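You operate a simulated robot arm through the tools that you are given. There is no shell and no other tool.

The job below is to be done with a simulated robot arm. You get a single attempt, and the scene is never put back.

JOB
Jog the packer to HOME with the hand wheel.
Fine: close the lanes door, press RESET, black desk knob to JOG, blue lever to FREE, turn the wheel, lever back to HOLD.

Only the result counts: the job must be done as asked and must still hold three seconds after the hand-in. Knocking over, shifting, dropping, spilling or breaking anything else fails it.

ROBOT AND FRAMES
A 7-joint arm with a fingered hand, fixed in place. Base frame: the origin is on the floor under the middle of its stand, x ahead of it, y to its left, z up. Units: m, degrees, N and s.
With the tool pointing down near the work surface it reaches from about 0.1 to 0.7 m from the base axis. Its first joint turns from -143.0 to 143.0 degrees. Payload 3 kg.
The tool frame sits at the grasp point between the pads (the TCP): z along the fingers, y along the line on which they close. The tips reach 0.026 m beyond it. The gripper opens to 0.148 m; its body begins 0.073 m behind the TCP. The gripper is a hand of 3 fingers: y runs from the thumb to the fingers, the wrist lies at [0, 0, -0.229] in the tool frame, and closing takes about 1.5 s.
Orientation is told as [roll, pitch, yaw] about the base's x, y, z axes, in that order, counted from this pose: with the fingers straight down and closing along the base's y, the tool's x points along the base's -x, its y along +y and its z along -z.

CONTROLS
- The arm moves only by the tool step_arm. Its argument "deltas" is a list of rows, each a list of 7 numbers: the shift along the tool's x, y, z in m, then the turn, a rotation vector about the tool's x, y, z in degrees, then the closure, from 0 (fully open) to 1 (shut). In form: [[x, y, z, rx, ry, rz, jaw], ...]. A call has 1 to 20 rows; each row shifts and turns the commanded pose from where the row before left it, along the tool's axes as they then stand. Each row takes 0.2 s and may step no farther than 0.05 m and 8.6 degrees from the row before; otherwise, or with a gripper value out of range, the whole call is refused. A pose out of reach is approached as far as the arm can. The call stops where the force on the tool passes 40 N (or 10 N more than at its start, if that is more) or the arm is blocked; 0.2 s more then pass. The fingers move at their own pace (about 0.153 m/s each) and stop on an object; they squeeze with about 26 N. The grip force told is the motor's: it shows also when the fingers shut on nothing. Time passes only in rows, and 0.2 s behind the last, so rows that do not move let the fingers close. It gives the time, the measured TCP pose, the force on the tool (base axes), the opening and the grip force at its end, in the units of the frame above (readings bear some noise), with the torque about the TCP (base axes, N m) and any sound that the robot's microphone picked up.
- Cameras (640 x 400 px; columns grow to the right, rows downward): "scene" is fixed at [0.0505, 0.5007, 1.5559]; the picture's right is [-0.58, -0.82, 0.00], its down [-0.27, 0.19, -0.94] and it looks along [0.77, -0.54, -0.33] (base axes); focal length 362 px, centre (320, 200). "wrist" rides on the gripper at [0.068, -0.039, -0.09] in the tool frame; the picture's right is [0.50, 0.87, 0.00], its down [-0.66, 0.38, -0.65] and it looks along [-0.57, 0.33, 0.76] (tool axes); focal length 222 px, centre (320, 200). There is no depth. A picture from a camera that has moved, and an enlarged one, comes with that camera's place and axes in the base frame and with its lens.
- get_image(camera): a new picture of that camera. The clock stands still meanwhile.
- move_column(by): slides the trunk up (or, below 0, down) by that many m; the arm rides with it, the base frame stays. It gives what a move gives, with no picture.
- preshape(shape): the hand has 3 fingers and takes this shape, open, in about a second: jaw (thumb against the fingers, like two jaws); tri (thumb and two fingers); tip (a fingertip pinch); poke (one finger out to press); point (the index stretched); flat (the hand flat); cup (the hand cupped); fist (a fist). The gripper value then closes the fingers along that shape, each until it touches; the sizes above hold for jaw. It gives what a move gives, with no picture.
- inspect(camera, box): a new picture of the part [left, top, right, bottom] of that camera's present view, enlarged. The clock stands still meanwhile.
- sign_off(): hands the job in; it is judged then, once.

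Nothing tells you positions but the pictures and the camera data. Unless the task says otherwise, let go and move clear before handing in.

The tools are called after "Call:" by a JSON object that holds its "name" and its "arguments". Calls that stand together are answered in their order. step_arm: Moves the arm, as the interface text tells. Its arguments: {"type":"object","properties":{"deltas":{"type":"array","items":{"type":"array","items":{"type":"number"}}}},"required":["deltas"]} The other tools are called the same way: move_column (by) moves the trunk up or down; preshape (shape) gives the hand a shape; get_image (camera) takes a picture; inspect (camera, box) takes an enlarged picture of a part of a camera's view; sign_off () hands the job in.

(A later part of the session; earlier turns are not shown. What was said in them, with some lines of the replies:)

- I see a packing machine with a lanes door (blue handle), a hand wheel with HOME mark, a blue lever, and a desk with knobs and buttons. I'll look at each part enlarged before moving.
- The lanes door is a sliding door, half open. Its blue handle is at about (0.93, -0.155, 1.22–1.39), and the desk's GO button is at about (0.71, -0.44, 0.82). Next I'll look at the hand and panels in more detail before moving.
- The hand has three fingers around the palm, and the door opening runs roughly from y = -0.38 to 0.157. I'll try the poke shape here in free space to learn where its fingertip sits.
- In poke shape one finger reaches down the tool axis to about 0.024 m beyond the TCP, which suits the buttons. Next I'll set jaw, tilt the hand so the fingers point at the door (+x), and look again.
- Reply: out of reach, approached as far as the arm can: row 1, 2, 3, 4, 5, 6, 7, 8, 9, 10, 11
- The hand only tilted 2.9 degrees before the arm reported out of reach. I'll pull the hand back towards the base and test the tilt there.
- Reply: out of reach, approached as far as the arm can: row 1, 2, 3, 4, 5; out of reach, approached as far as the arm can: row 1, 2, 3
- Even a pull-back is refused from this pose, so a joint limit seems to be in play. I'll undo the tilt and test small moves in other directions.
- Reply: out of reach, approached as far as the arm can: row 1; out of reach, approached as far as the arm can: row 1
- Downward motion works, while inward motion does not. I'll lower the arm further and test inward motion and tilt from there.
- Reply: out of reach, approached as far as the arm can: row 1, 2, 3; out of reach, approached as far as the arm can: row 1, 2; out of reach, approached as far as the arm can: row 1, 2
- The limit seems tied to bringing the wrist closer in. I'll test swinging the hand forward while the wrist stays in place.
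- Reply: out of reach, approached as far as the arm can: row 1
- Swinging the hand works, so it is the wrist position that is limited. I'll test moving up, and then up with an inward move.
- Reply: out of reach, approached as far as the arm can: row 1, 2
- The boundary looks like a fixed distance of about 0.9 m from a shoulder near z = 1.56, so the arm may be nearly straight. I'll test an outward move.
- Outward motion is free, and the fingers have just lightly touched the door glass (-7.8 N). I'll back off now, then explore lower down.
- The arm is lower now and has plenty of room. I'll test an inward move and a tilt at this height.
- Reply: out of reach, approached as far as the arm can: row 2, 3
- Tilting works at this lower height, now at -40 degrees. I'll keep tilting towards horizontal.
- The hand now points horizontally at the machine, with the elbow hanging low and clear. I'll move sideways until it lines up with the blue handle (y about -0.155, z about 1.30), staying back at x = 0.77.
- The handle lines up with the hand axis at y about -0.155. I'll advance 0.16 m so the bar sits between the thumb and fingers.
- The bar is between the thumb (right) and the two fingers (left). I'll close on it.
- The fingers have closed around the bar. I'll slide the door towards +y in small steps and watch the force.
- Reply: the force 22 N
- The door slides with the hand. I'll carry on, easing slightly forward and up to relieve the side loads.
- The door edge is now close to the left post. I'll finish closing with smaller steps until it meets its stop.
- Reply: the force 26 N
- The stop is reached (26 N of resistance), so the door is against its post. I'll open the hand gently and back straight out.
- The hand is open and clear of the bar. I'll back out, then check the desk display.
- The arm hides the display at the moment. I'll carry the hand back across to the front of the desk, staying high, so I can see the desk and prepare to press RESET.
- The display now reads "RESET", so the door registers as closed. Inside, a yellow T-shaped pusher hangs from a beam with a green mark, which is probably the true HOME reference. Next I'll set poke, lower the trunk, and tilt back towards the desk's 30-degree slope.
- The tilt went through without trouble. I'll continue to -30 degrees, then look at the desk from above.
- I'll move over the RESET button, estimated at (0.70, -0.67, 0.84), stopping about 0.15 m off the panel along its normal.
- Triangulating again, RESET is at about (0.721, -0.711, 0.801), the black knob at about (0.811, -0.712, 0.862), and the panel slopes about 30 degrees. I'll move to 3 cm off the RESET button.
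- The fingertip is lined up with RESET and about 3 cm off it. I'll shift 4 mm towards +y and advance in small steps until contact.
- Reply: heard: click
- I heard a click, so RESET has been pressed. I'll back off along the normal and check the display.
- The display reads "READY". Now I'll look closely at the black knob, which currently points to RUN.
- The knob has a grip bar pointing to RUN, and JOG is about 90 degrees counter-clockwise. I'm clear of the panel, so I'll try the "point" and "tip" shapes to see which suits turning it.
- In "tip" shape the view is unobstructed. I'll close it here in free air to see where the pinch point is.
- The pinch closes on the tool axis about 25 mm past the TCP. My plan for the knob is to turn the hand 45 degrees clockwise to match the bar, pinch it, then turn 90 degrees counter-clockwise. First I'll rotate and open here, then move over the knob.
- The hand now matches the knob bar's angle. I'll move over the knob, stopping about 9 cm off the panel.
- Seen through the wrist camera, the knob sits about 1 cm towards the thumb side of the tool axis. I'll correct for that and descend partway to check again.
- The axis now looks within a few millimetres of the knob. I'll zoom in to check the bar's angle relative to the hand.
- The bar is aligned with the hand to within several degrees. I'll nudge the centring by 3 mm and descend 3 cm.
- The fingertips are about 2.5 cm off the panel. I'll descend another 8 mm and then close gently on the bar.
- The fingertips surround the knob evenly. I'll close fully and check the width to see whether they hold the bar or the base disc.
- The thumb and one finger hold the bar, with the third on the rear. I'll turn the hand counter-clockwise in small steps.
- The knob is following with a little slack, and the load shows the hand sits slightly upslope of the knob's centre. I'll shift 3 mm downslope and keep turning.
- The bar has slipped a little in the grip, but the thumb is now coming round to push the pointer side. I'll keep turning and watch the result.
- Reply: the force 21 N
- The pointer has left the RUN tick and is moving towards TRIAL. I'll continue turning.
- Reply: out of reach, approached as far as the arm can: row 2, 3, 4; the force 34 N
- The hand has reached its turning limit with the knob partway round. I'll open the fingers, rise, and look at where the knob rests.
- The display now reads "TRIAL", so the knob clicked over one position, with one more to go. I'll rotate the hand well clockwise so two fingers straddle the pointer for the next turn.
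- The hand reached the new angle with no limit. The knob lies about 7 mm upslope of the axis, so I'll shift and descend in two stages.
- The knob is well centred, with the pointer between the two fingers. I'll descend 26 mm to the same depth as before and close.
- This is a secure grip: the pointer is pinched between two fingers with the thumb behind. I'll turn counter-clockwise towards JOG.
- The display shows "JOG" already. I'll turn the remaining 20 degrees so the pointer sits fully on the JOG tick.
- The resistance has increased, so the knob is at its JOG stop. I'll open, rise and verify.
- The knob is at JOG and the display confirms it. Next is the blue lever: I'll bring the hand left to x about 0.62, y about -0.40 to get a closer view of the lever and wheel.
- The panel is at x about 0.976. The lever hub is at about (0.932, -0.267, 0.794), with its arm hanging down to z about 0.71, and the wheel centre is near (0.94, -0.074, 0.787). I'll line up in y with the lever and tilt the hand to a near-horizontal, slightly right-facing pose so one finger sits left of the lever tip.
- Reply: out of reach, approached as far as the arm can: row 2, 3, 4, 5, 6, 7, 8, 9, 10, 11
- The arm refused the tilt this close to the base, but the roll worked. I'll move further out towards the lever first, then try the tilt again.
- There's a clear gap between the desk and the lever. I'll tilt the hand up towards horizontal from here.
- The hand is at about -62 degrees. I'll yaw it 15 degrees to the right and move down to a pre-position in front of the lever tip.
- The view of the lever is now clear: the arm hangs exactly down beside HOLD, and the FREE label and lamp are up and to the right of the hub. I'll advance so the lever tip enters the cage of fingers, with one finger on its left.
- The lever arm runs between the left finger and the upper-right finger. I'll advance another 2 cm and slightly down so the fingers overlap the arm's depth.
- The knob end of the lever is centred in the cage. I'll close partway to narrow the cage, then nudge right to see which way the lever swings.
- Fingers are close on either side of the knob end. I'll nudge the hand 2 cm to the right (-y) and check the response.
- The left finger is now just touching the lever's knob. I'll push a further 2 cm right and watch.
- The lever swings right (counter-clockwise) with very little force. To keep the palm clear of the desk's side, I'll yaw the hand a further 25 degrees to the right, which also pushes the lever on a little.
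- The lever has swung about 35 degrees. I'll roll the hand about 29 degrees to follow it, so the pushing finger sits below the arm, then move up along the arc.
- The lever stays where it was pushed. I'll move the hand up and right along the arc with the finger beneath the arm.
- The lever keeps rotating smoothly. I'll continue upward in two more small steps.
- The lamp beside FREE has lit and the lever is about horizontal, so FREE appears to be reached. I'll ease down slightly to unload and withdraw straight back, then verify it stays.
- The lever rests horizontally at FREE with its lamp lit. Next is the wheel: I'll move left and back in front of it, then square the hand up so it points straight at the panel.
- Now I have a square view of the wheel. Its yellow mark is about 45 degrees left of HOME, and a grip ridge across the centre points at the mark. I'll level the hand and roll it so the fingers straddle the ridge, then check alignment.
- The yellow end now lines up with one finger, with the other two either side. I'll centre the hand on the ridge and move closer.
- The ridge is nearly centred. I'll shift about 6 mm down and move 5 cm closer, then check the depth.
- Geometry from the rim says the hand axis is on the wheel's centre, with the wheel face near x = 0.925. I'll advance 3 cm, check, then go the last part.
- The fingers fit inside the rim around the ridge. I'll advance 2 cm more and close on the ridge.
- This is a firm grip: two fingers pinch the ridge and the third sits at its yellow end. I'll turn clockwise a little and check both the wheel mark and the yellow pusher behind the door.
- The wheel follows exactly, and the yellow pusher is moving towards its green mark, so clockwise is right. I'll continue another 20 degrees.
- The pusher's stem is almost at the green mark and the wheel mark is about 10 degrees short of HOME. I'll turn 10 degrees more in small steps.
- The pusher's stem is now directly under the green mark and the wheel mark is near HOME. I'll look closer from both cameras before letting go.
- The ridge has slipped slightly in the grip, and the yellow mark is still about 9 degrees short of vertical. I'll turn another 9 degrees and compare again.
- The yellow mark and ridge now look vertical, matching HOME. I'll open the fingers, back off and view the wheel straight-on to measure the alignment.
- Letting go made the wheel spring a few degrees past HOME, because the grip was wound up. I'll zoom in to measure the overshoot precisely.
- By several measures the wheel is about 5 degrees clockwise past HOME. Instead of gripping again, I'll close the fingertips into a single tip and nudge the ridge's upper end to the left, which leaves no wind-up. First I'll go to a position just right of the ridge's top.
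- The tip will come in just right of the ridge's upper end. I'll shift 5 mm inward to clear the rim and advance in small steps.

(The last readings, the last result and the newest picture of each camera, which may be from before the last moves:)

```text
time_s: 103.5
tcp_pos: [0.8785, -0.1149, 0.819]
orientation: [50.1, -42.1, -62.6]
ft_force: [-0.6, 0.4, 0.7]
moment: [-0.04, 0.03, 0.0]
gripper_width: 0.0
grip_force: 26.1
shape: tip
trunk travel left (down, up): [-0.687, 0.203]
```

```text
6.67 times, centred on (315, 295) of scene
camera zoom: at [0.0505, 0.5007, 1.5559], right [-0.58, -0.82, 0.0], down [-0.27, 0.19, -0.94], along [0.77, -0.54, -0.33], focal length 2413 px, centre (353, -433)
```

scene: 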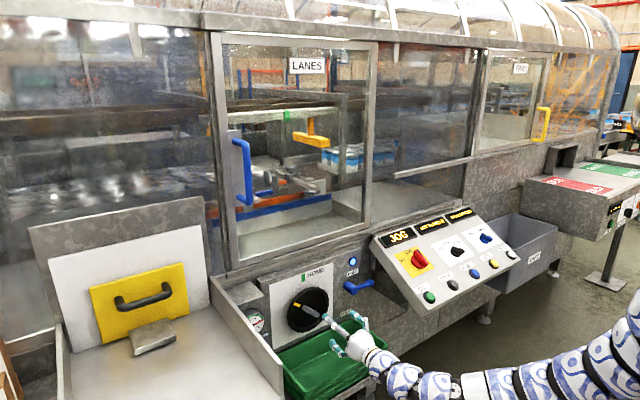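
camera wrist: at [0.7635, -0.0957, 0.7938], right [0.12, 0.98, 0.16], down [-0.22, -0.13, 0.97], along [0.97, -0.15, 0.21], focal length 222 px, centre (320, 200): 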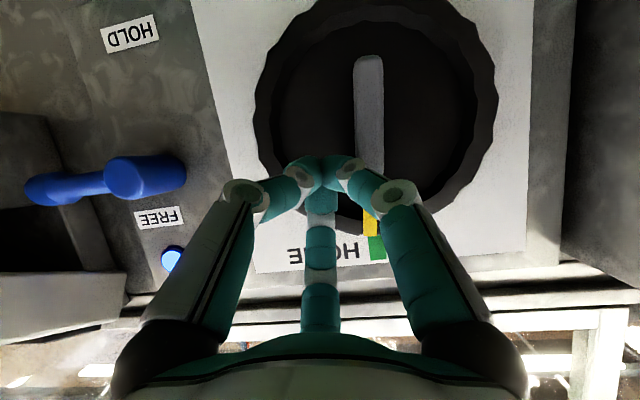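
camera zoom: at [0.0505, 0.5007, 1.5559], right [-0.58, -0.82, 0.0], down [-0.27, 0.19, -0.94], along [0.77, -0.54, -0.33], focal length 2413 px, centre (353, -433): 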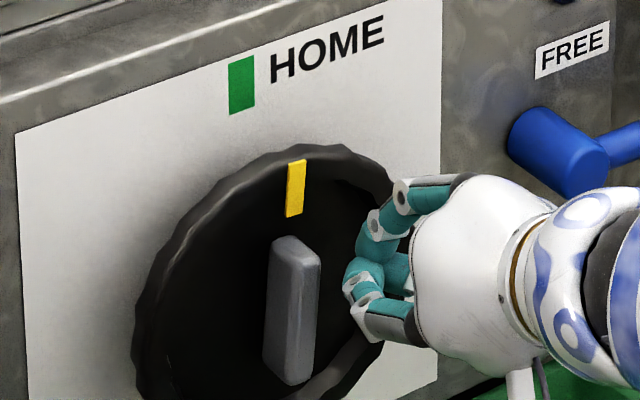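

The tip is beside the ridge. I'll advance 2 cm more and then nudge left a millimetre or two at a time.

Call:
{"name": "step_arm", "arguments": {"deltas": [[0, 0, 0.012, 0, 0, 0, 1], [0, 0, 0.01, 0, 0, 0, 1]]}}

Call:
{"name": "inspect", "arguments": {"camera": "wrist", "box": [260, 60, 460, 260]}}

Call:
{"name": "inspect", "arguments": {"camera": "scene", "box": [285, 265, 345, 325]}}

Call:
{"name": "inspect", "arguments": {"camera": "scene", "box": [262, 100, 312, 160]}}

```text
time_s: 104.0
tcp_pos: [0.8972, -0.1151, 0.8088]
orientation: [50.1, -42.1, -62.6]
ft_force: [0.2, -0.5, -0.1]
moment: [0.01, 0.02, 0.0]
gripper_width: 0.0001
grip_force: 25.9
shape: tip
trunk travel left (down, up): [-0.687, 0.203]
```

```text
2.00 times, centred on (360, 160) of wrist
camera zoom: at [0.7825, -0.0973, 0.7828], right [0.12, 0.98, 0.16], down [-0.22, -0.13, 0.97], along [0.97, -0.15, 0.21], focal length 444 px, centre (240, 280)
```

zoom: 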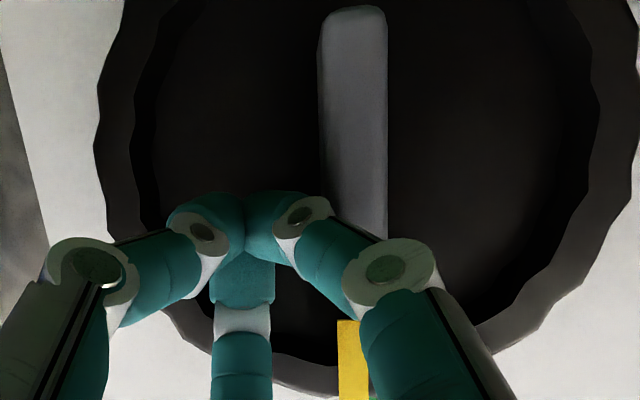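

```text
6.67 times, centred on (315, 295) of scene
camera zoom: at [0.0505, 0.5007, 1.5559], right [-0.58, -0.82, 0.0], down [-0.27, 0.19, -0.94], along [0.77, -0.54, -0.33], focal length 2413 px, centre (353, -433)
```

zoom: 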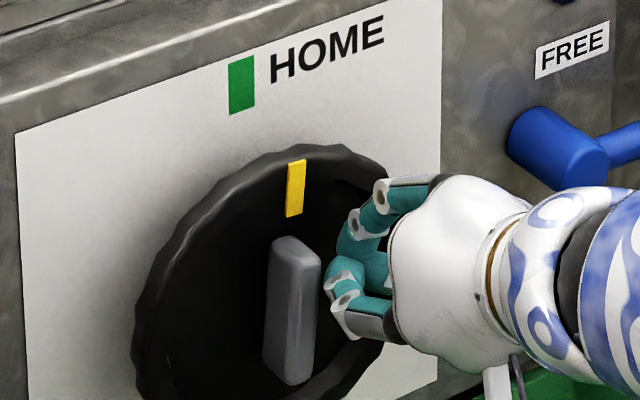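

```text
6.67 times, centred on (287, 130) of scene
camera zoom: at [0.0505, 0.5007, 1.5559], right [-0.58, -0.82, 0.0], down [-0.27, 0.19, -0.94], along [0.77, -0.54, -0.33], focal length 2413 px, centre (540, 667)
```

zoom: 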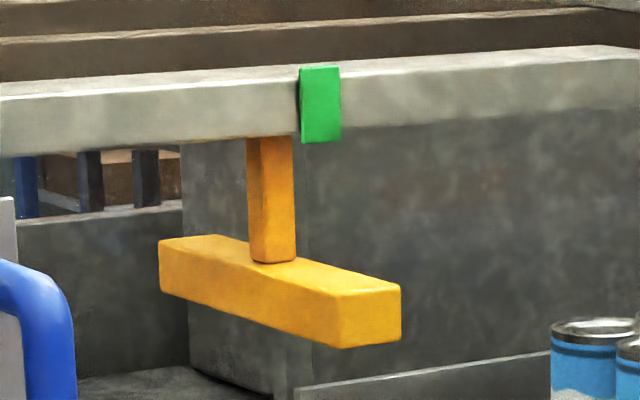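

No contact yet. I'll nudge left 6 mm, then in 2 mm steps while watching the pusher position.

Call:
{"name": "step_arm", "arguments": {"deltas": [[0.004, 0.0045, -0.0002, 0, 0, 0, 1], [0, 0, 0, 0, 0, 0, 1]]}}

Call:
{"name": "inspect", "arguments": {"camera": "wrist", "box": [260, 60, 460, 260]}}

Call:
{"name": "inspect", "arguments": {"camera": "scene", "box": [262, 100, 312, 160]}}

```text
time_s: 104.7
tcp_pos: [0.897, -0.1093, 0.8098]
orientation: [50.1, -42.1, -62.7]
ft_force: [-1.8, -4.1, -0.4]
moment: [-0.05, 0.01, -0.02]
gripper_width: 0.0001
grip_force: 25.8
shape: tip
trunk travel left (down, up): [-0.687, 0.203]
```

```text
2.00 times, centred on (360, 160) of wrist
camera zoom: at [0.7826, -0.0916, 0.7831], right [0.12, 0.98, 0.16], down [-0.23, -0.13, 0.97], along [0.97, -0.15, 0.21], focal length 444 px, centre (240, 280)
```

zoom: 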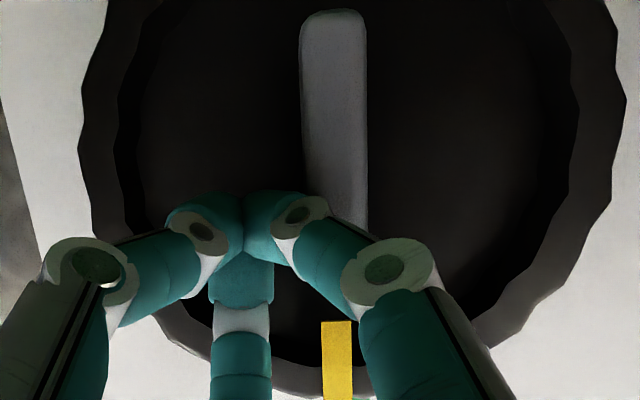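

```text
6.67 times, centred on (287, 130) of scene
camera zoom: at [0.0505, 0.5007, 1.5559], right [-0.58, -0.82, 0.0], down [-0.27, 0.19, -0.94], along [0.77, -0.54, -0.33], focal length 2413 px, centre (540, 667)
```

zoom: 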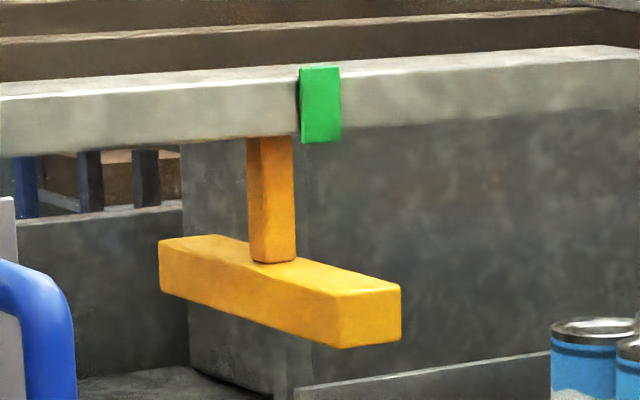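

Contact made (4 N), and the pusher hasn't moved yet. I'll nudge 1.5 mm at a time.

Call:
{"name": "step_arm", "arguments": {"deltas": [[0.001, 0.0011, 0, 0, 0, 0, 1], [0, 0, 0, 0, 0, 0, 1]]}}

Call:
{"name": "inspect", "arguments": {"camera": "scene", "box": [262, 100, 312, 160]}}

Call:
{"name": "step_arm", "arguments": {"deltas": [[0.001, 0.0011, 0, 0, 0, 0, 1], [0, 0, 0, 0, 0, 0, 1]]}}

Call:
{"name": "inspect", "arguments": {"camera": "scene", "box": [262, 100, 312, 160]}}

```text
time_s: 105.2
tcp_pos: [0.8979, -0.1084, 0.8088]
orientation: [50.3, -42.1, -62.7]
ft_force: [-2.3, -6.6, 1.3]
moment: [-0.03, 0.04, -0.02]
gripper_width: 0.0001
grip_force: 25.9
shape: tip
trunk travel left (down, up): [-0.687, 0.203]
```

```text
6.67 times, centred on (287, 130) of scene
camera zoom: at [0.0505, 0.5007, 1.5559], right [-0.58, -0.82, 0.0], down [-0.27, 0.19, -0.94], along [0.77, -0.54, -0.33], focal length 2413 px, centre (540, 667)
```

zoom: 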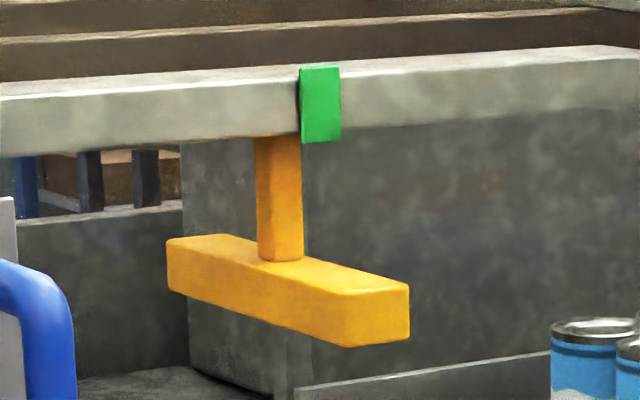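

```text
time_s: 105.8
tcp_pos: [0.8967, -0.1066, 0.8093]
orientation: [50.2, -42.0, -62.8]
ft_force: [-3.6, -6.2, 1.9]
moment: [-0.03, -0.02, -0.03]
gripper_width: 0.0001
grip_force: 25.7
shape: tip
trunk travel left (down, up): [-0.687, 0.203]
```

```text
6.67 times, centred on (287, 130) of scene
camera zoom: at [0.0505, 0.5007, 1.5559], right [-0.58, -0.82, 0.0], down [-0.27, 0.19, -0.94], along [0.77, -0.54, -0.33], focal length 2413 px, centre (540, 667)
```

zoom: 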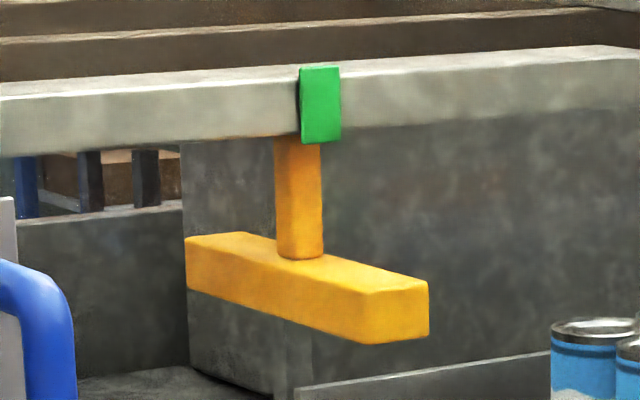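

The pusher is back to where the wheel mark measured vertical. I'll check the wheel mark before backing away.

Call:
{"name": "inspect", "arguments": {"camera": "scene", "box": [285, 265, 345, 325]}}

Call:
{"name": "inspect", "arguments": {"camera": "wrist", "box": [260, 60, 460, 260]}}

```text
6.67 times, centred on (315, 295) of scene
camera zoom: at [0.0505, 0.5007, 1.5559], right [-0.58, -0.82, 0.0], down [-0.27, 0.19, -0.94], along [0.77, -0.54, -0.33], focal length 2413 px, centre (353, -433)
```

zoom: 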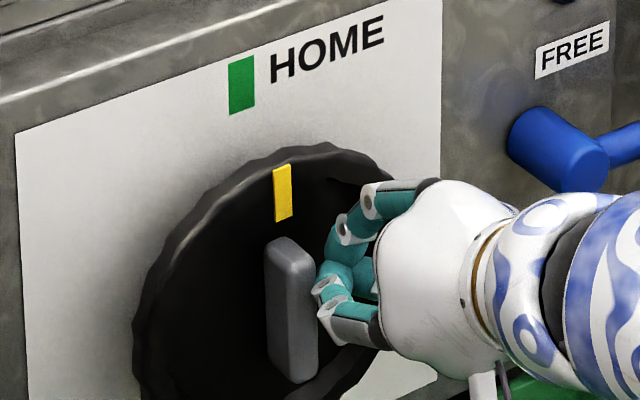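

```text
2.00 times, centred on (360, 160) of wrist
camera zoom: at [0.7822, -0.0886, 0.7834], right [0.12, 0.98, 0.16], down [-0.23, -0.13, 0.97], along [0.97, -0.15, 0.21], focal length 444 px, centre (240, 280)
```

zoom: 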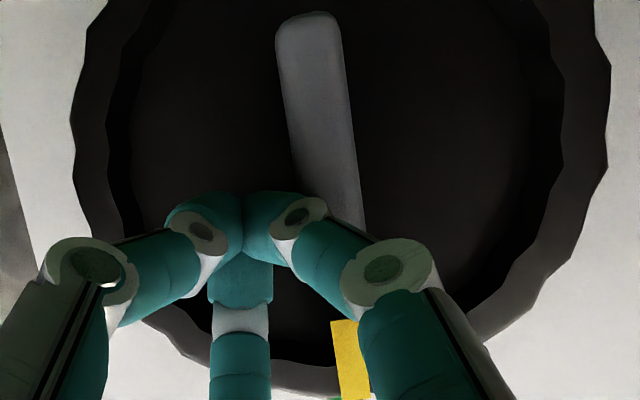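

The ridge and yellow mark now measure within about 1 degree of vertical. I'll move the tip off to the right, back away, and confirm the wheel stayed.

Call:
{"name": "step_arm", "arguments": {"deltas": [[-0.004, -0.0045, 0.0002, 0, 0, 0, 1], [0, 0, -0.02, 0, 0, 0, 1], [0, 0, -0.04, 0, 0, 0, 1], [0, 0, -0.03, 0, 0, 0, 1], [0.02, -0.01, -0.03, 0, 0, 0, 0.8], [0.02, -0.01, -0.02, 0, 0, 0, 0.4]]}}

Call:
{"name": "inspect", "arguments": {"camera": "scene", "box": [262, 100, 312, 160]}}

Call:
{"name": "inspect", "arguments": {"camera": "scene", "box": [285, 265, 345, 325]}}

Call:
{"name": "get_image", "arguments": {"camera": "wrist"}}

```text
time_s: 107.2
tcp_pos: [0.7515, -0.0958, 0.8377]
orientation: [50.1, -42.1, -62.6]
ft_force: [-0.4, 0.8, -0.4]
moment: [-0.03, 0.02, -0.01]
gripper_width: 0.0882
grip_force: 0.0
shape: tip
trunk travel left (down, up): [-0.687, 0.203]
```

```text
6.67 times, centred on (287, 130) of scene
camera zoom: at [0.0505, 0.5007, 1.5559], right [-0.58, -0.82, 0.0], down [-0.27, 0.19, -0.94], along [0.77, -0.54, -0.33], focal length 2413 px, centre (540, 667)
```

zoom: 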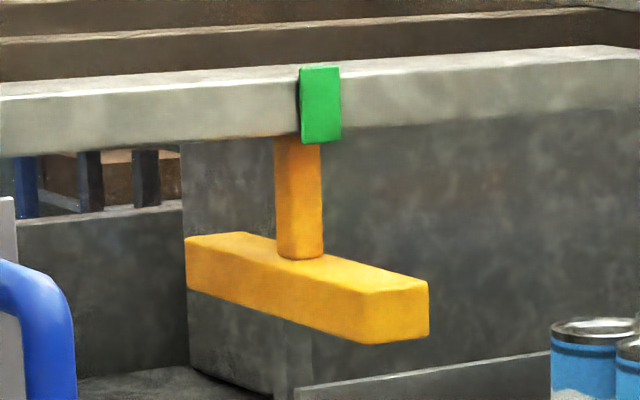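

```text
6.67 times, centred on (315, 295) of scene
camera zoom: at [0.0505, 0.5007, 1.5559], right [-0.58, -0.82, 0.0], down [-0.27, 0.19, -0.94], along [0.77, -0.54, -0.33], focal length 2413 px, centre (353, -433)
```

zoom: 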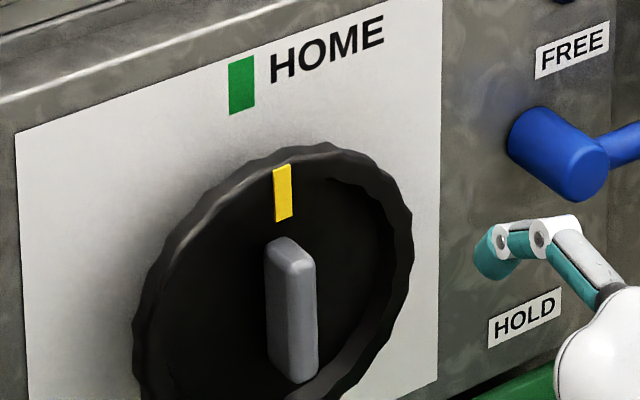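

```text
taken
camera wrist: at [0.6376, -0.0781, 0.8128], right [0.12, 0.98, 0.16], down [-0.23, -0.13, 0.97], along [0.97, -0.15, 0.21], focal length 222 px, centre (320, 200)
```

wrist: 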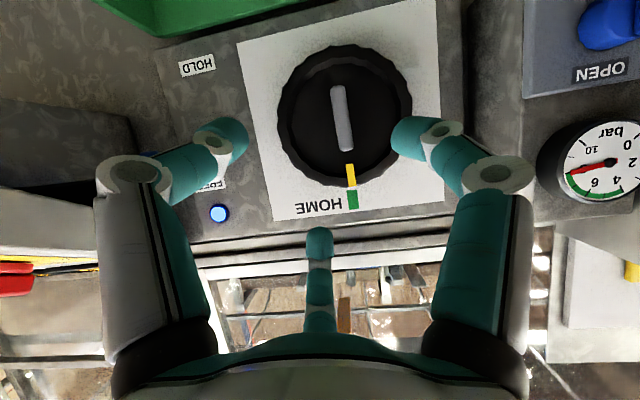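

Call:
{"name": "inspect", "arguments": {"camera": "wrist", "box": [260, 30, 420, 220]}}

Call:
{"name": "inspect", "arguments": {"camera": "wrist", "box": [310, 80, 390, 220]}}

```text
2.11 times, centred on (340, 125) of wrist
camera zoom: at [0.6376, -0.0781, 0.8128], right [0.12, 0.98, 0.16], down [-0.23, -0.13, 0.97], along [0.97, -0.15, 0.21], focal length 468 px, centre (278, 358)
```

zoom: 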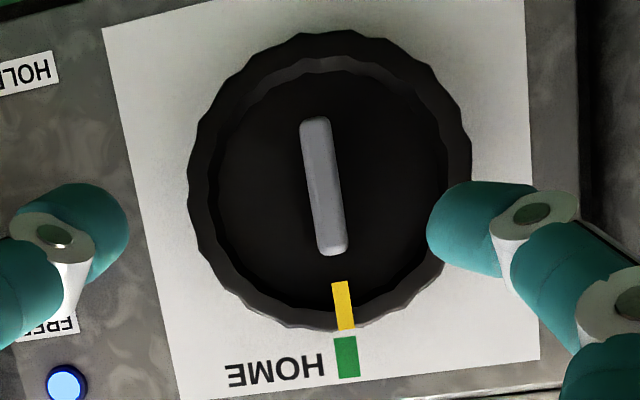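

```text
2.86 times, centred on (350, 150) of wrist
camera zoom: at [0.6376, -0.0781, 0.8128], right [0.12, 0.98, 0.16], down [-0.23, -0.13, 0.97], along [0.97, -0.15, 0.21], focal length 635 px, centre (234, 343)
```

zoom: 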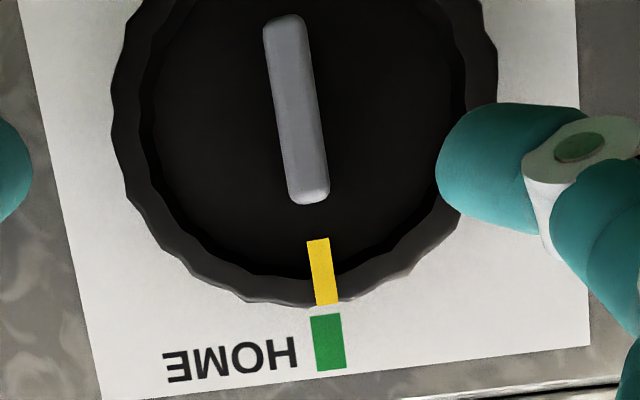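

The yellow and green marks line up, parallel and touching, so the wheel is at HOME and stayed there when released. Last is the lever back to HOLD: I'll reorient the open hand so the thumb can come in above the lever arm, well clear of the wheel.

Call:
{"name": "step_arm", "arguments": {"deltas": [[0, 0, 0, 0, 0, -7.8, 0.25], [0, 0, 0, 0, 0, -7.8, 0.25], [0, 0, 0, 0, 0, -7.8, 0.25], [0, 0, 0, 0, 0, -7.8, 0.25], [0, 0, 0, 0, 0, -7.8, 0.25], [0, 0, 0, 0, -6.5, 0, 0.25], [0, 0, 0, 0, -6.5, 0, 0.25]]}}

Call:
{"name": "get_image", "arguments": {"camera": "wrist"}}

Call:
{"name": "inspect", "arguments": {"camera": "scene", "box": [262, 230, 442, 360]}}

```text
time_s: 108.8
tcp_pos: [0.7539, -0.0967, 0.8376]
orientation: [4.7, -74.6, -7.0]
ft_force: [0.5, 0.2, -0.3]
moment: [0.0, 0.03, 0.0]
gripper_width: 0.1106
grip_force: 0.0
shape: tip
trunk travel left (down, up): [-0.687, 0.203]
```

```text
taken
camera wrist: at [0.648, -0.1292, 0.7946], right [-0.09, 0.88, -0.46], down [-0.44, 0.38, 0.81], along [0.89, 0.28, 0.35], focal length 222 px, centre (320, 200)
```

wrist: 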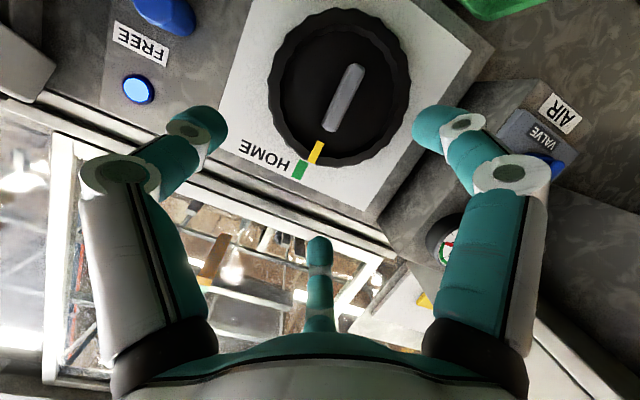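

```text
3.08 times, centred on (352, 295) of scene
camera zoom: at [0.0505, 0.5007, 1.5559], right [-0.58, -0.82, 0.0], down [-0.27, 0.19, -0.94], along [0.77, -0.54, -0.33], focal length 1114 px, centre (222, -92)
```

zoom: 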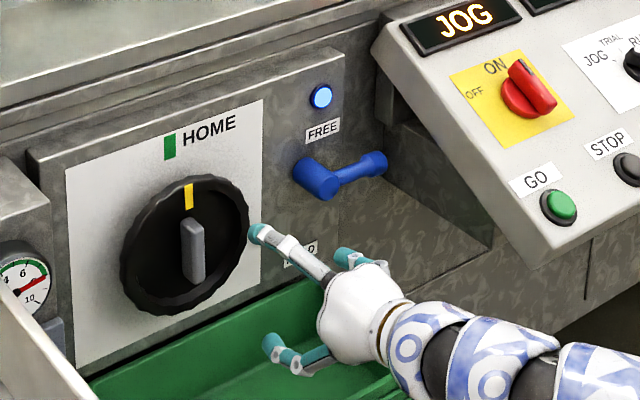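

The hand is square and level with the thumb on the right. I'll move right to a position in front of and just above the lever arm.

Call:
{"name": "step_arm", "arguments": {"deltas": [[-0.0085, -0.0389, 0.0216, 0, 0, 0, 0.25], [-0.0085, -0.0389, 0.0216, 0, 0, 0, 0.25], [-0.0085, -0.0389, 0.0216, 0, 0, 0, 0.25], [-0.0085, -0.0389, 0.0216, 0, 0, 0, 0.25]]}}

Call:
{"name": "get_image", "arguments": {"camera": "wrist"}}

Call:
{"name": "inspect", "arguments": {"camera": "scene", "box": [290, 240, 430, 340]}}

```text
time_s: 109.8
tcp_pos: [0.8379, -0.257, 0.8416]
orientation: [4.6, -74.5, -7.1]
ft_force: [-0.4, 0.5, 0.6]
moment: [-0.02, 0.06, -0.02]
gripper_width: 0.1108
grip_force: 0.1
shape: tip
trunk travel left (down, up): [-0.687, 0.203]
```

```text
taken
camera wrist: at [0.7328, -0.2905, 0.7993], right [-0.09, 0.88, -0.46], down [-0.44, 0.38, 0.81], along [0.89, 0.28, 0.35], focal length 222 px, centre (320, 200)
```

wrist: 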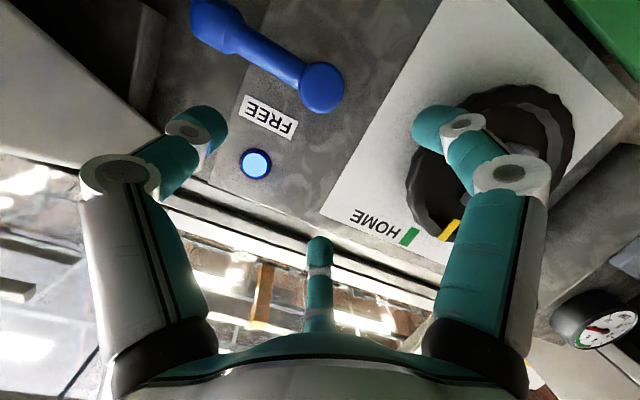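

```text
4.00 times, centred on (360, 290) of scene
camera zoom: at [0.0505, 0.5007, 1.5559], right [-0.58, -0.82, 0.0], down [-0.27, 0.19, -0.94], along [0.77, -0.54, -0.33], focal length 1448 px, centre (160, -160)
```

zoom: 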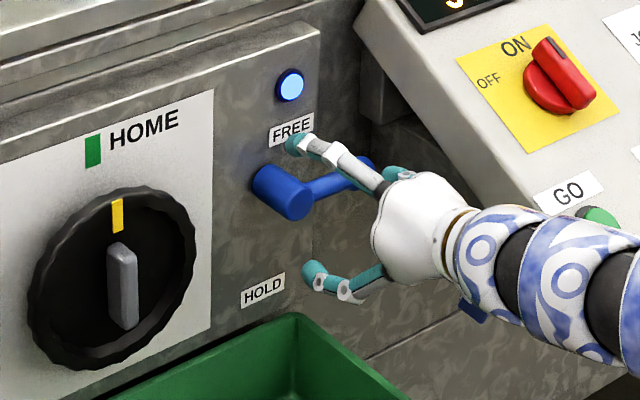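

The thumb is above the lever arm, with the other two fingers clear of the hub. I'll move straight in towards the panel by 7 cm.

Call:
{"name": "step_arm", "arguments": {"deltas": [[-0.0091, 0.0016, 0.0342, 0, 0, 0, 0.25], [-0.0085, 0.0015, 0.032, 0, 0, 0, 0.25]]}}

Call:
{"name": "get_image", "arguments": {"camera": "wrist"}}

Call:
{"name": "inspect", "arguments": {"camera": "scene", "box": [290, 240, 430, 340]}}

```text
time_s: 110.5
tcp_pos: [0.9087, -0.2569, 0.8418]
orientation: [4.4, -74.5, -6.9]
ft_force: [-0.8, 0.9, 0.1]
moment: [-0.01, -0.02, -0.01]
gripper_width: 0.111
grip_force: 0.1
shape: tip
trunk travel left (down, up): [-0.687, 0.203]
```

```text
taken
camera wrist: at [0.8026, -0.2895, 0.7989], right [-0.09, 0.88, -0.46], down [-0.44, 0.38, 0.81], along [0.89, 0.28, 0.35], focal length 222 px, centre (320, 200)
```

wrist: 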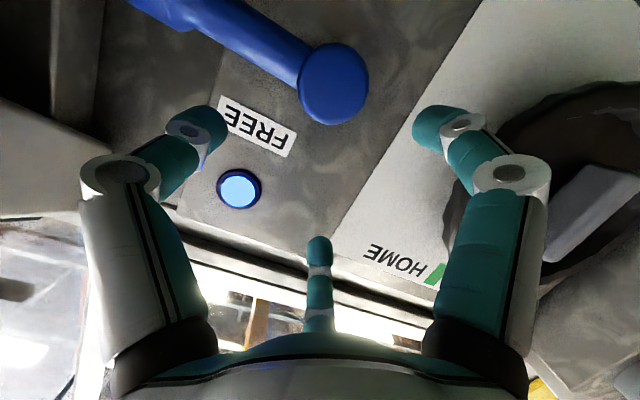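

```text
4.00 times, centred on (360, 290) of scene
camera zoom: at [0.0505, 0.5007, 1.5559], right [-0.58, -0.82, 0.0], down [-0.27, 0.19, -0.94], along [0.77, -0.54, -0.33], focal length 1448 px, centre (160, -160)
```

zoom: 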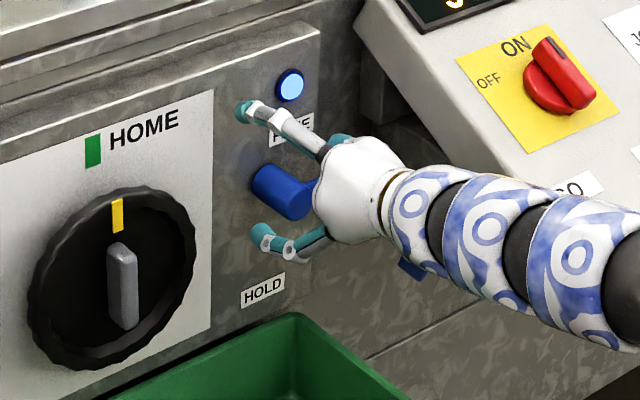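

The thumb is in place above the arm. I'll push down in small steps along the lever's arc.

Call:
{"name": "step_arm", "arguments": {"deltas": [[0.0222, 0.0025, 0.0059, 0, 0, 0, 0.25], [0.0191, -0.0035, 0.0053, 0, 0, 0, 0.25]]}}

Call:
{"name": "get_image", "arguments": {"camera": "wrist"}}

Call:
{"name": "inspect", "arguments": {"camera": "scene", "box": [290, 240, 430, 340]}}

```text
time_s: 111.0
tcp_pos: [0.9089, -0.2538, 0.7997]
orientation: [4.6, -74.6, -6.7]
ft_force: [-0.7, -0.3, 0.5]
moment: [0.02, -0.03, -0.03]
gripper_width: 0.1108
grip_force: 0.0
shape: tip
trunk travel left (down, up): [-0.687, 0.203]
```

```text
taken
camera wrist: at [0.8031, -0.2879, 0.7573], right [-0.1, 0.88, -0.46], down [-0.44, 0.38, 0.81], along [0.89, 0.28, 0.35], focal length 222 px, centre (320, 200)
```

wrist: 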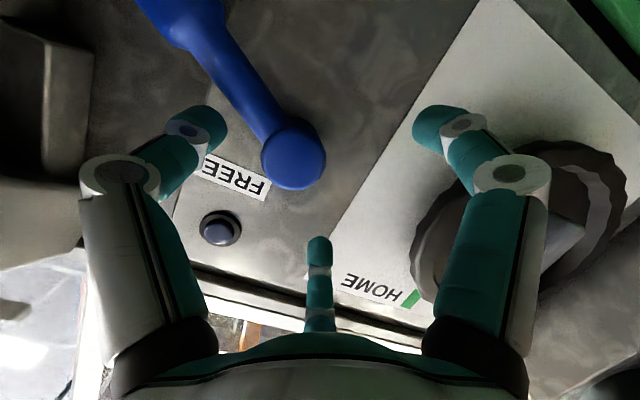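

```text
4.00 times, centred on (360, 290) of scene
camera zoom: at [0.0505, 0.5007, 1.5559], right [-0.58, -0.82, 0.0], down [-0.27, 0.19, -0.94], along [0.77, -0.54, -0.33], focal length 1448 px, centre (160, -160)
```

zoom: 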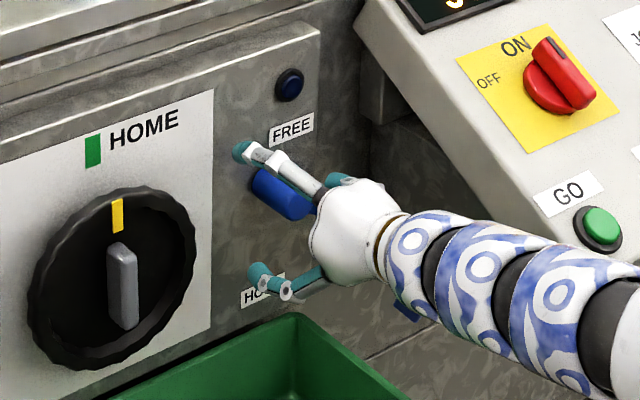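

The FREE lamp has gone out, and the lever is following down. I'll continue along the arc.

Call:
{"name": "step_arm", "arguments": {"deltas": [[0.0164, 0.0026, 0.0043, 0, 0, 0, 0.25], [0.0147, 0.0083, 0.0036, 0, 0, 0, 0.25]]}}

Call:
{"name": "get_image", "arguments": {"camera": "wrist"}}

Call:
{"name": "inspect", "arguments": {"camera": "scene", "box": [290, 240, 430, 340]}}

```text
time_s: 111.7
tcp_pos: [0.9099, -0.2409, 0.7688]
orientation: [5.2, -74.6, -7.3]
ft_force: [0.2, 0.6, -0.5]
moment: [0.02, 0.0, -0.01]
gripper_width: 0.1108
grip_force: 0.2
shape: tip
trunk travel left (down, up): [-0.687, 0.203]
```

```text
taken
camera wrist: at [0.8033, -0.2741, 0.7256], right [-0.1, 0.88, -0.46], down [-0.44, 0.38, 0.81], along [0.89, 0.28, 0.35], focal length 222 px, centre (320, 200)
```

wrist: 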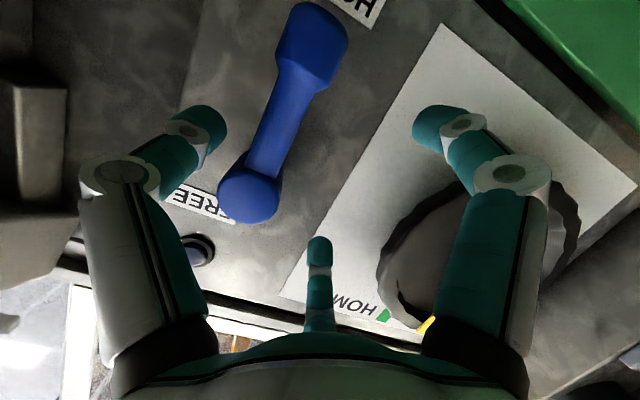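

```text
4.00 times, centred on (360, 290) of scene
camera zoom: at [0.0505, 0.5007, 1.5559], right [-0.58, -0.82, 0.0], down [-0.27, 0.19, -0.94], along [0.77, -0.54, -0.33], focal length 1448 px, centre (160, -160)
```

zoom: 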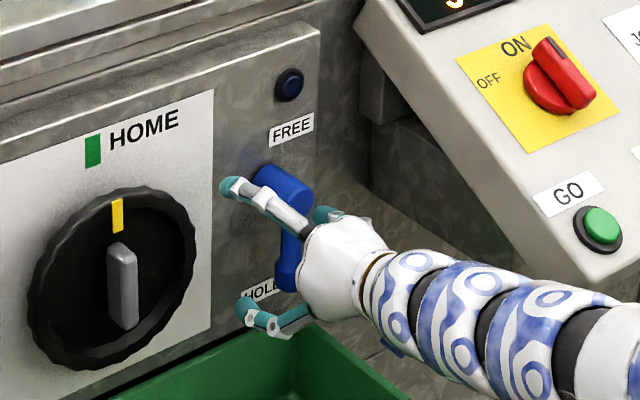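

The lever has dropped all the way down towards HOLD. I'll give it a gentle nudge left to confirm it's against its stop, then look.

Call:
{"name": "step_arm", "arguments": {"deltas": [[0.0003, 0.009, -0.0003, 0, 0, 0, 0.25], [0.0002, 0.006, -0.0002, 0, 0, 0, 0.25]]}}

Call:
{"name": "step_arm", "arguments": {"deltas": [[0.0001, 0.003, -0.0001, 0, 0, 0, 0.25], [0, 0, 0, 0, 0, 0, 0.25]]}}

Call:
{"name": "get_image", "arguments": {"camera": "wrist"}}

Call:
{"name": "inspect", "arguments": {"camera": "scene", "box": [290, 240, 430, 340]}}

```text
time_s: 112.2
tcp_pos: [0.9078, -0.2281, 0.7691]
orientation: [4.7, -74.5, -7.2]
ft_force: [0.3, 0.0, -0.5]
moment: [-0.02, 0.0, -0.01]
gripper_width: 0.1106
grip_force: 0.1
shape: tip
trunk travel left (down, up): [-0.687, 0.203]
```

```text
time_s: 112.8
tcp_pos: [0.908, -0.2254, 0.7688]
orientation: [4.6, -74.6, -7.0]
ft_force: [0.5, 0.0, 0.0]
moment: [0.01, -0.02, -0.01]
gripper_width: 0.1107
grip_force: 0.1
shape: tip
trunk travel left (down, up): [-0.687, 0.203]
```

```text
taken
camera wrist: at [0.8023, -0.2593, 0.7257], right [-0.09, 0.88, -0.46], down [-0.44, 0.38, 0.81], along [0.89, 0.28, 0.35], focal length 222 px, centre (320, 200)
```

wrist: 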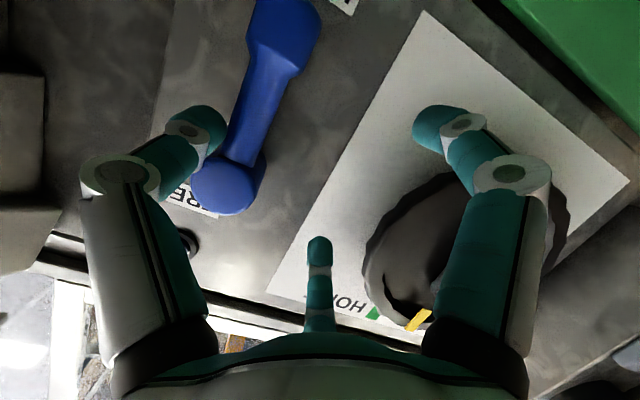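

```text
4.00 times, centred on (360, 290) of scene
camera zoom: at [0.0505, 0.5007, 1.5559], right [-0.58, -0.82, 0.0], down [-0.27, 0.19, -0.94], along [0.77, -0.54, -0.33], focal length 1448 px, centre (160, -160)
```

zoom: 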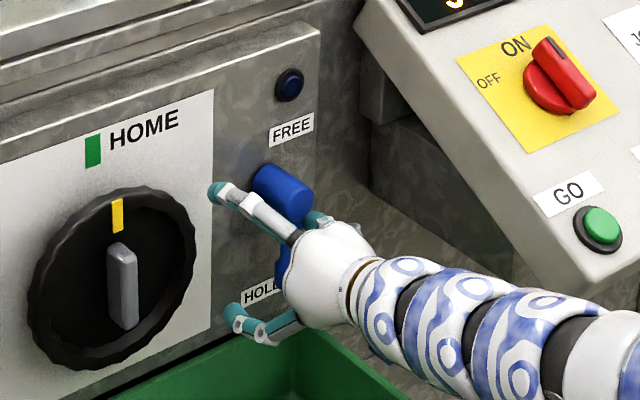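

The thumb is next to the arm with no contact yet. I'll nudge 4 mm more, keeping clear of the wheel.

Call:
{"name": "step_arm", "arguments": {"deltas": [[0.0001, 0.003, -0.0001, 0, 0, 0, 0.25], [0, 0, 0, 0, 0, 0, 0.25]]}}

Call:
{"name": "step_arm", "arguments": {"deltas": [[0.0001, 0.003, -0.0001, 0, 0, 0, 0.25], [0, 0, 0, 0, 0, 0, 0.25]]}}

Call:
{"name": "inspect", "arguments": {"camera": "scene", "box": [290, 240, 430, 340]}}

```text
time_s: 113.5
tcp_pos: [0.9078, -0.223, 0.7698]
orientation: [4.6, -74.7, -7.1]
ft_force: [0.2, -1.1, 0.3]
moment: [-0.01, 0.01, -0.04]
gripper_width: 0.1114
grip_force: 0.1
shape: tip
trunk travel left (down, up): [-0.687, 0.203]
```

```text
time_s: 114.0
tcp_pos: [0.908, -0.2209, 0.7691]
orientation: [4.6, -74.7, -7.0]
ft_force: [0.7, -1.8, 1.1]
moment: [-0.07, 0.04, -0.07]
gripper_width: 0.1112
grip_force: 0.0
shape: tip
trunk travel left (down, up): [-0.687, 0.203]
```

```text
4.00 times, centred on (360, 290) of scene
camera zoom: at [0.0505, 0.5007, 1.5559], right [-0.58, -0.82, 0.0], down [-0.27, 0.19, -0.94], along [0.77, -0.54, -0.33], focal length 1448 px, centre (160, -160)
```

zoom: 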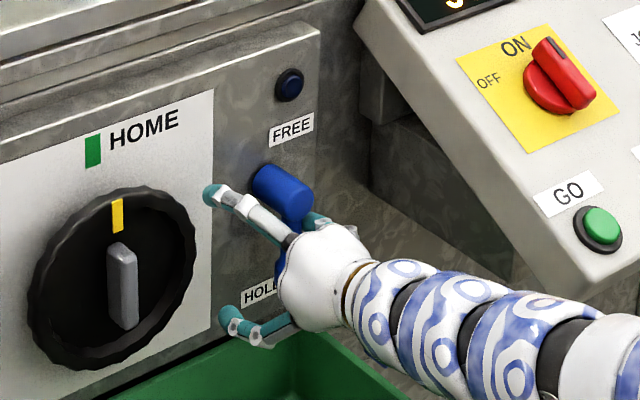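

Light contact with rising force shows the lever is at its HOLD stop. I'll move off it and withdraw straight back, then check everything.

Call:
{"name": "step_arm", "arguments": {"deltas": [[-0.0003, -0.01, 0.0003, 0, 0, 0, 0.25], [0.009, -0.0016, -0.0337, 0, 0, 0, 0.25], [0.009, -0.0016, -0.0337, 0, 0, 0, 0.25], [0.01, -0.002, -0.04, 0, 0, 0, 0.25], [0.005, -0.04, -0.02, 0, 0, 0, 0.25], [0.0, -0.04, 0, 0, 0, 0, 0.25]]}}

Call:
{"name": "get_image", "arguments": {"camera": "scene"}}

Call:
{"name": "inspect", "arguments": {"camera": "scene", "box": [270, 245, 390, 345]}}

Call:
{"name": "inspect", "arguments": {"camera": "scene", "box": [262, 100, 312, 160]}}

Call:
{"name": "get_image", "arguments": {"camera": "wrist"}}

```text
time_s: 115.5
tcp_pos: [0.7702, -0.3094, 0.7708]
orientation: [4.8, -74.5, -7.1]
ft_force: [0.0, 0.3, 0.1]
moment: [0.01, -0.07, 0.01]
gripper_width: 0.1107
grip_force: 0.0
shape: tip
trunk travel left (down, up): [-0.687, 0.203]
```

```text
taken
```

scene: 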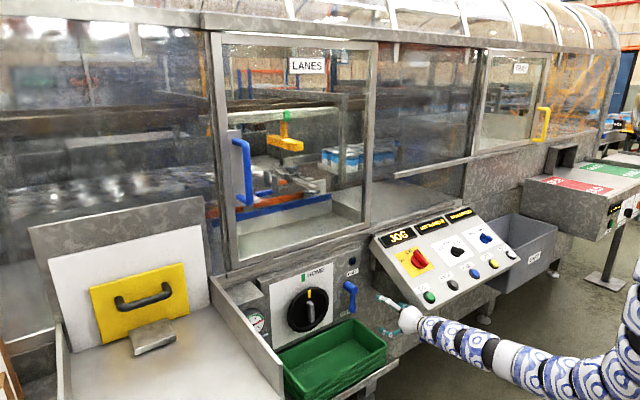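

```text
4.00 times, centred on (330, 295) of scene
camera zoom: at [0.0505, 0.5007, 1.5559], right [-0.58, -0.82, 0.0], down [-0.27, 0.19, -0.94], along [0.77, -0.54, -0.33], focal length 1448 px, centre (280, -180)
```

zoom: 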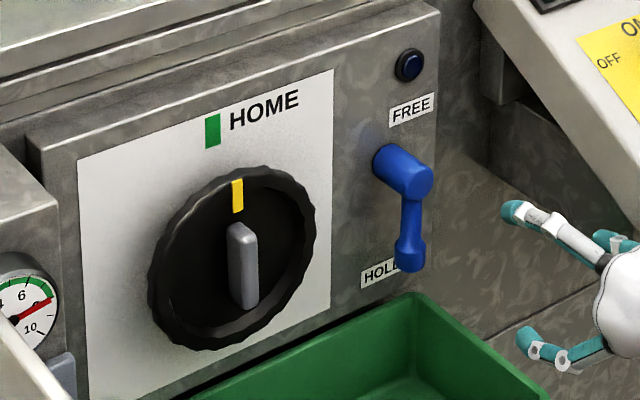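

```text
6.67 times, centred on (287, 130) of scene
camera zoom: at [0.0505, 0.5007, 1.5559], right [-0.58, -0.82, 0.0], down [-0.27, 0.19, -0.94], along [0.77, -0.54, -0.33], focal length 2413 px, centre (540, 667)
```

zoom: 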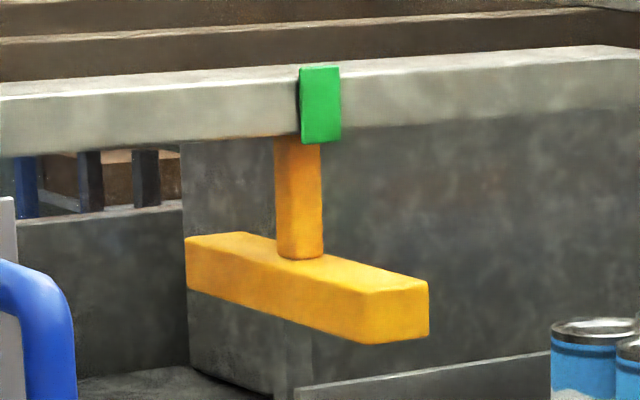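

```text
taken
camera wrist: at [0.6648, -0.3428, 0.7282], right [-0.09, 0.88, -0.46], down [-0.44, 0.38, 0.81], along [0.89, 0.28, 0.35], focal length 222 px, centre (320, 200)
```

wrist: 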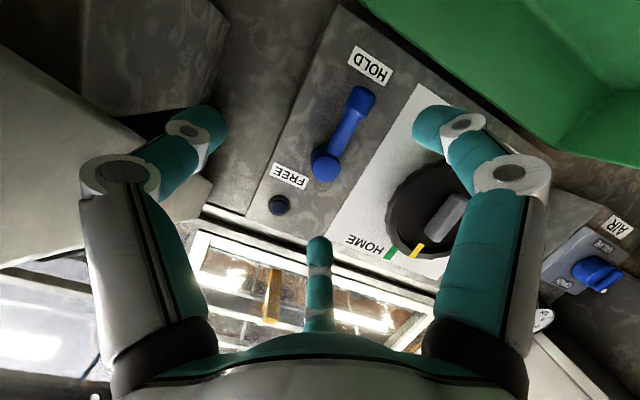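

The lever is at HOLD, the lamp is off, and the wheel mark still points at HOME. I'll double-check the pusher against its green mark from the wrist camera's different angle, and the desk display.

Call:
{"name": "inspect", "arguments": {"camera": "wrist", "box": [190, 220, 350, 350]}}

Call:
{"name": "inspect", "arguments": {"camera": "scene", "box": [360, 190, 540, 320]}}

Call:
{"name": "inspect", "arguments": {"camera": "wrist", "box": [330, 140, 480, 280]}}

```text
3.08 times, centred on (270, 285) of wrist
camera zoom: at [0.6648, -0.3428, 0.7282], right [-0.09, 0.88, -0.46], down [-0.44, 0.38, 0.81], along [0.89, 0.28, 0.35], focal length 684 px, centre (474, -62)
```

zoom: 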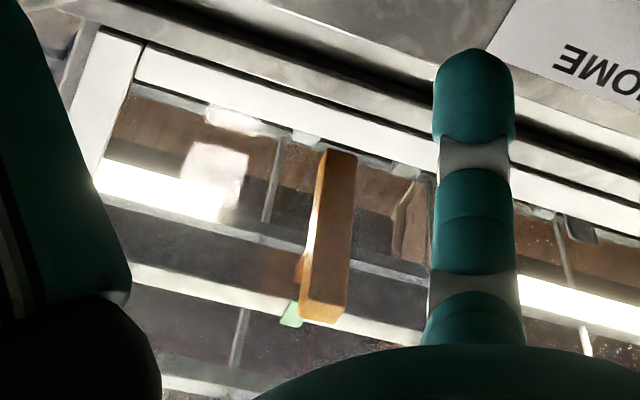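

```text
3.08 times, centred on (450, 255) of scene
camera zoom: at [0.0505, 0.5007, 1.5559], right [-0.58, -0.82, 0.0], down [-0.27, 0.19, -0.94], along [0.77, -0.54, -0.33], focal length 1114 px, centre (-80, 31)
```

zoom: 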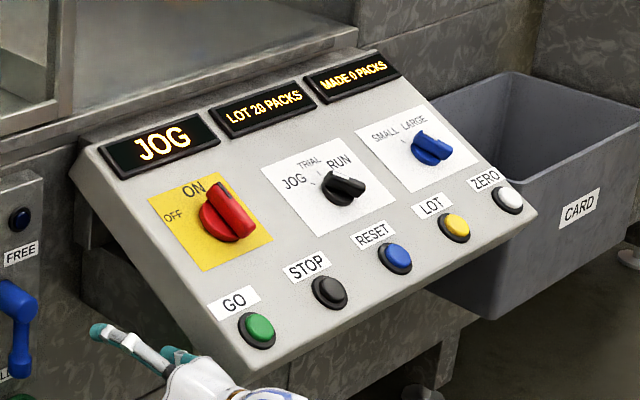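

```text
2.86 times, centred on (405, 210) of wrist
camera zoom: at [0.6648, -0.3428, 0.7282], right [-0.09, 0.88, -0.46], down [-0.44, 0.38, 0.81], along [0.89, 0.28, 0.35], focal length 635 px, centre (77, 171)
```

zoom: 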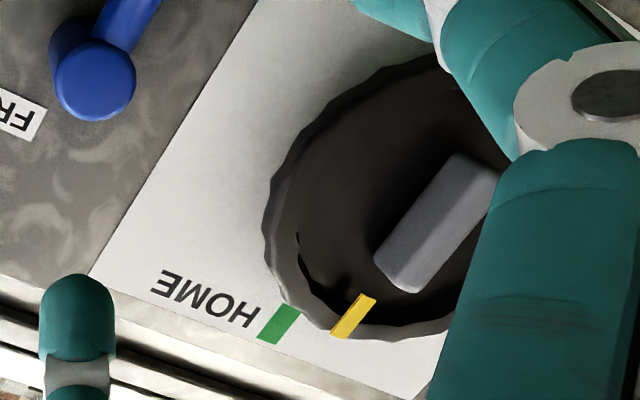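

Both cameras agree: the pusher stem is under the green mark to within about 2 mm, the wheel mark points at HOME, the display reads JOG and the door is shut. I'll withdraw the hand further and do a last check.

Call:
{"name": "step_arm", "arguments": {"deltas": [[0.009, -0.0015, -0.034, 0, 0, 0, 0.25], [0.009, -0.0015, -0.034, 0, 0, 0, 0.25], [0.009, -0.0015, -0.034, 0, 0, 0, 0.25], [0, 0, 0, 0, 0, 0, 0.25], [0, 0, 0, 0, 0, 0, 0.25]]}}

Call:
{"name": "get_image", "arguments": {"camera": "scene"}}

Call:
{"name": "inspect", "arguments": {"camera": "scene", "box": [270, 245, 390, 345]}}

Call:
{"name": "inspect", "arguments": {"camera": "scene", "box": [190, 20, 400, 280]}}

```text
time_s: 116.7
tcp_pos: [0.6656, -0.3092, 0.7703]
orientation: [4.6, -74.4, -6.9]
ft_force: [-0.8, -1.0, -0.2]
moment: [0.01, -0.05, -0.03]
gripper_width: 0.1108
grip_force: 0.0
shape: tip
trunk travel left (down, up): [-0.687, 0.203]
```

```text
taken
```

scene: 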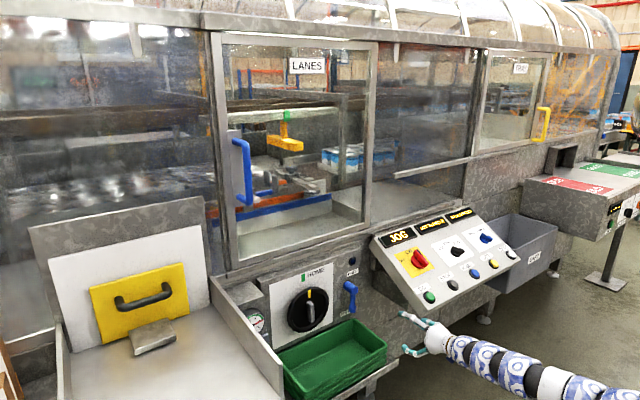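

```text
4.00 times, centred on (330, 295) of scene
camera zoom: at [0.0505, 0.5007, 1.5559], right [-0.58, -0.82, 0.0], down [-0.27, 0.19, -0.94], along [0.77, -0.54, -0.33], focal length 1448 px, centre (280, -180)
```

zoom: 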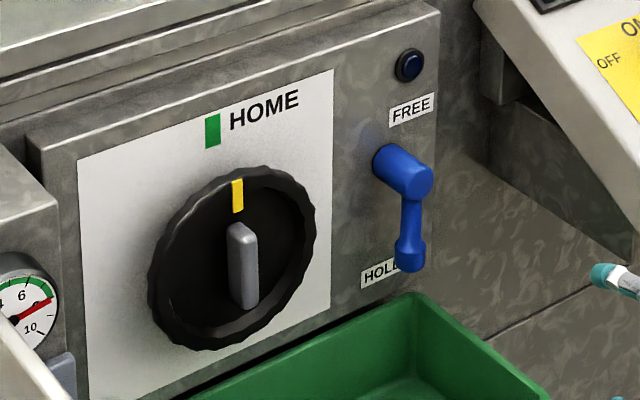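

```text
1.54 times, centred on (295, 150) of scene
camera zoom: at [0.0505, 0.5007, 1.5559], right [-0.58, -0.82, 0.0], down [-0.27, 0.19, -0.94], along [0.77, -0.54, -0.33], focal length 557 px, centre (358, 277)
```

zoom: 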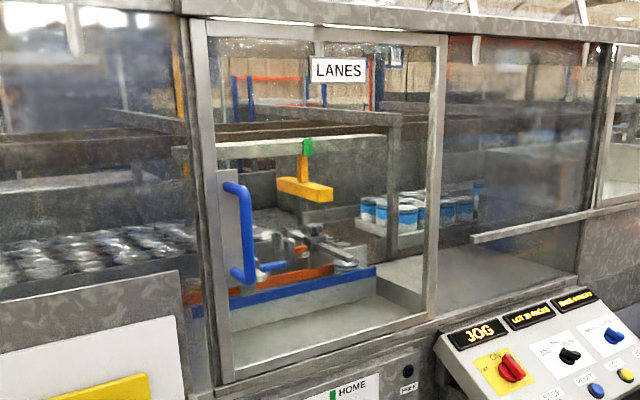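

The final check shows the lanes door closed, the display on JOG, the wheel mark and pusher at HOME, the lever at HOLD, and nothing else disturbed. The hand is clear, so I'm handing in.

Call:
{"name": "sign_off", "arguments": {}}

```text
The job is handed in.
```

The packer is jogged to HOME and I've handed the job in; the verdict hasn't come back. At my last check, just before hand-in:

- **Lanes door:** it is closed, slid against its stop. The display changed from DOOR OPEN to RESET.
- **RESET:** I pressed it and heard the click. The display then read READY.
- **Black desk knob:** it is at JOG, and the display reads JOG.
- **Blue lever:** I moved it to FREE, which lit its lamp. After the wheel was turned I moved it back to HOLD, and the lamp is off.
- **Hand wheel:** the yellow mark lines up with the green HOME mark to within about 1 degree. The yellow pusher behind the door sits under its own green mark to within about 2 mm.

On the first turn the wheel sprang about 5 degrees past HOME when I let go. I nudged it back, and it held there while I returned the lever to HOLD.

Early on, before the door was moved, the fingers touched the door glass lightly (about 8 N). It caused no visible damage. Nothing else looked moved or disturbed, and the hand is clear of the machine.
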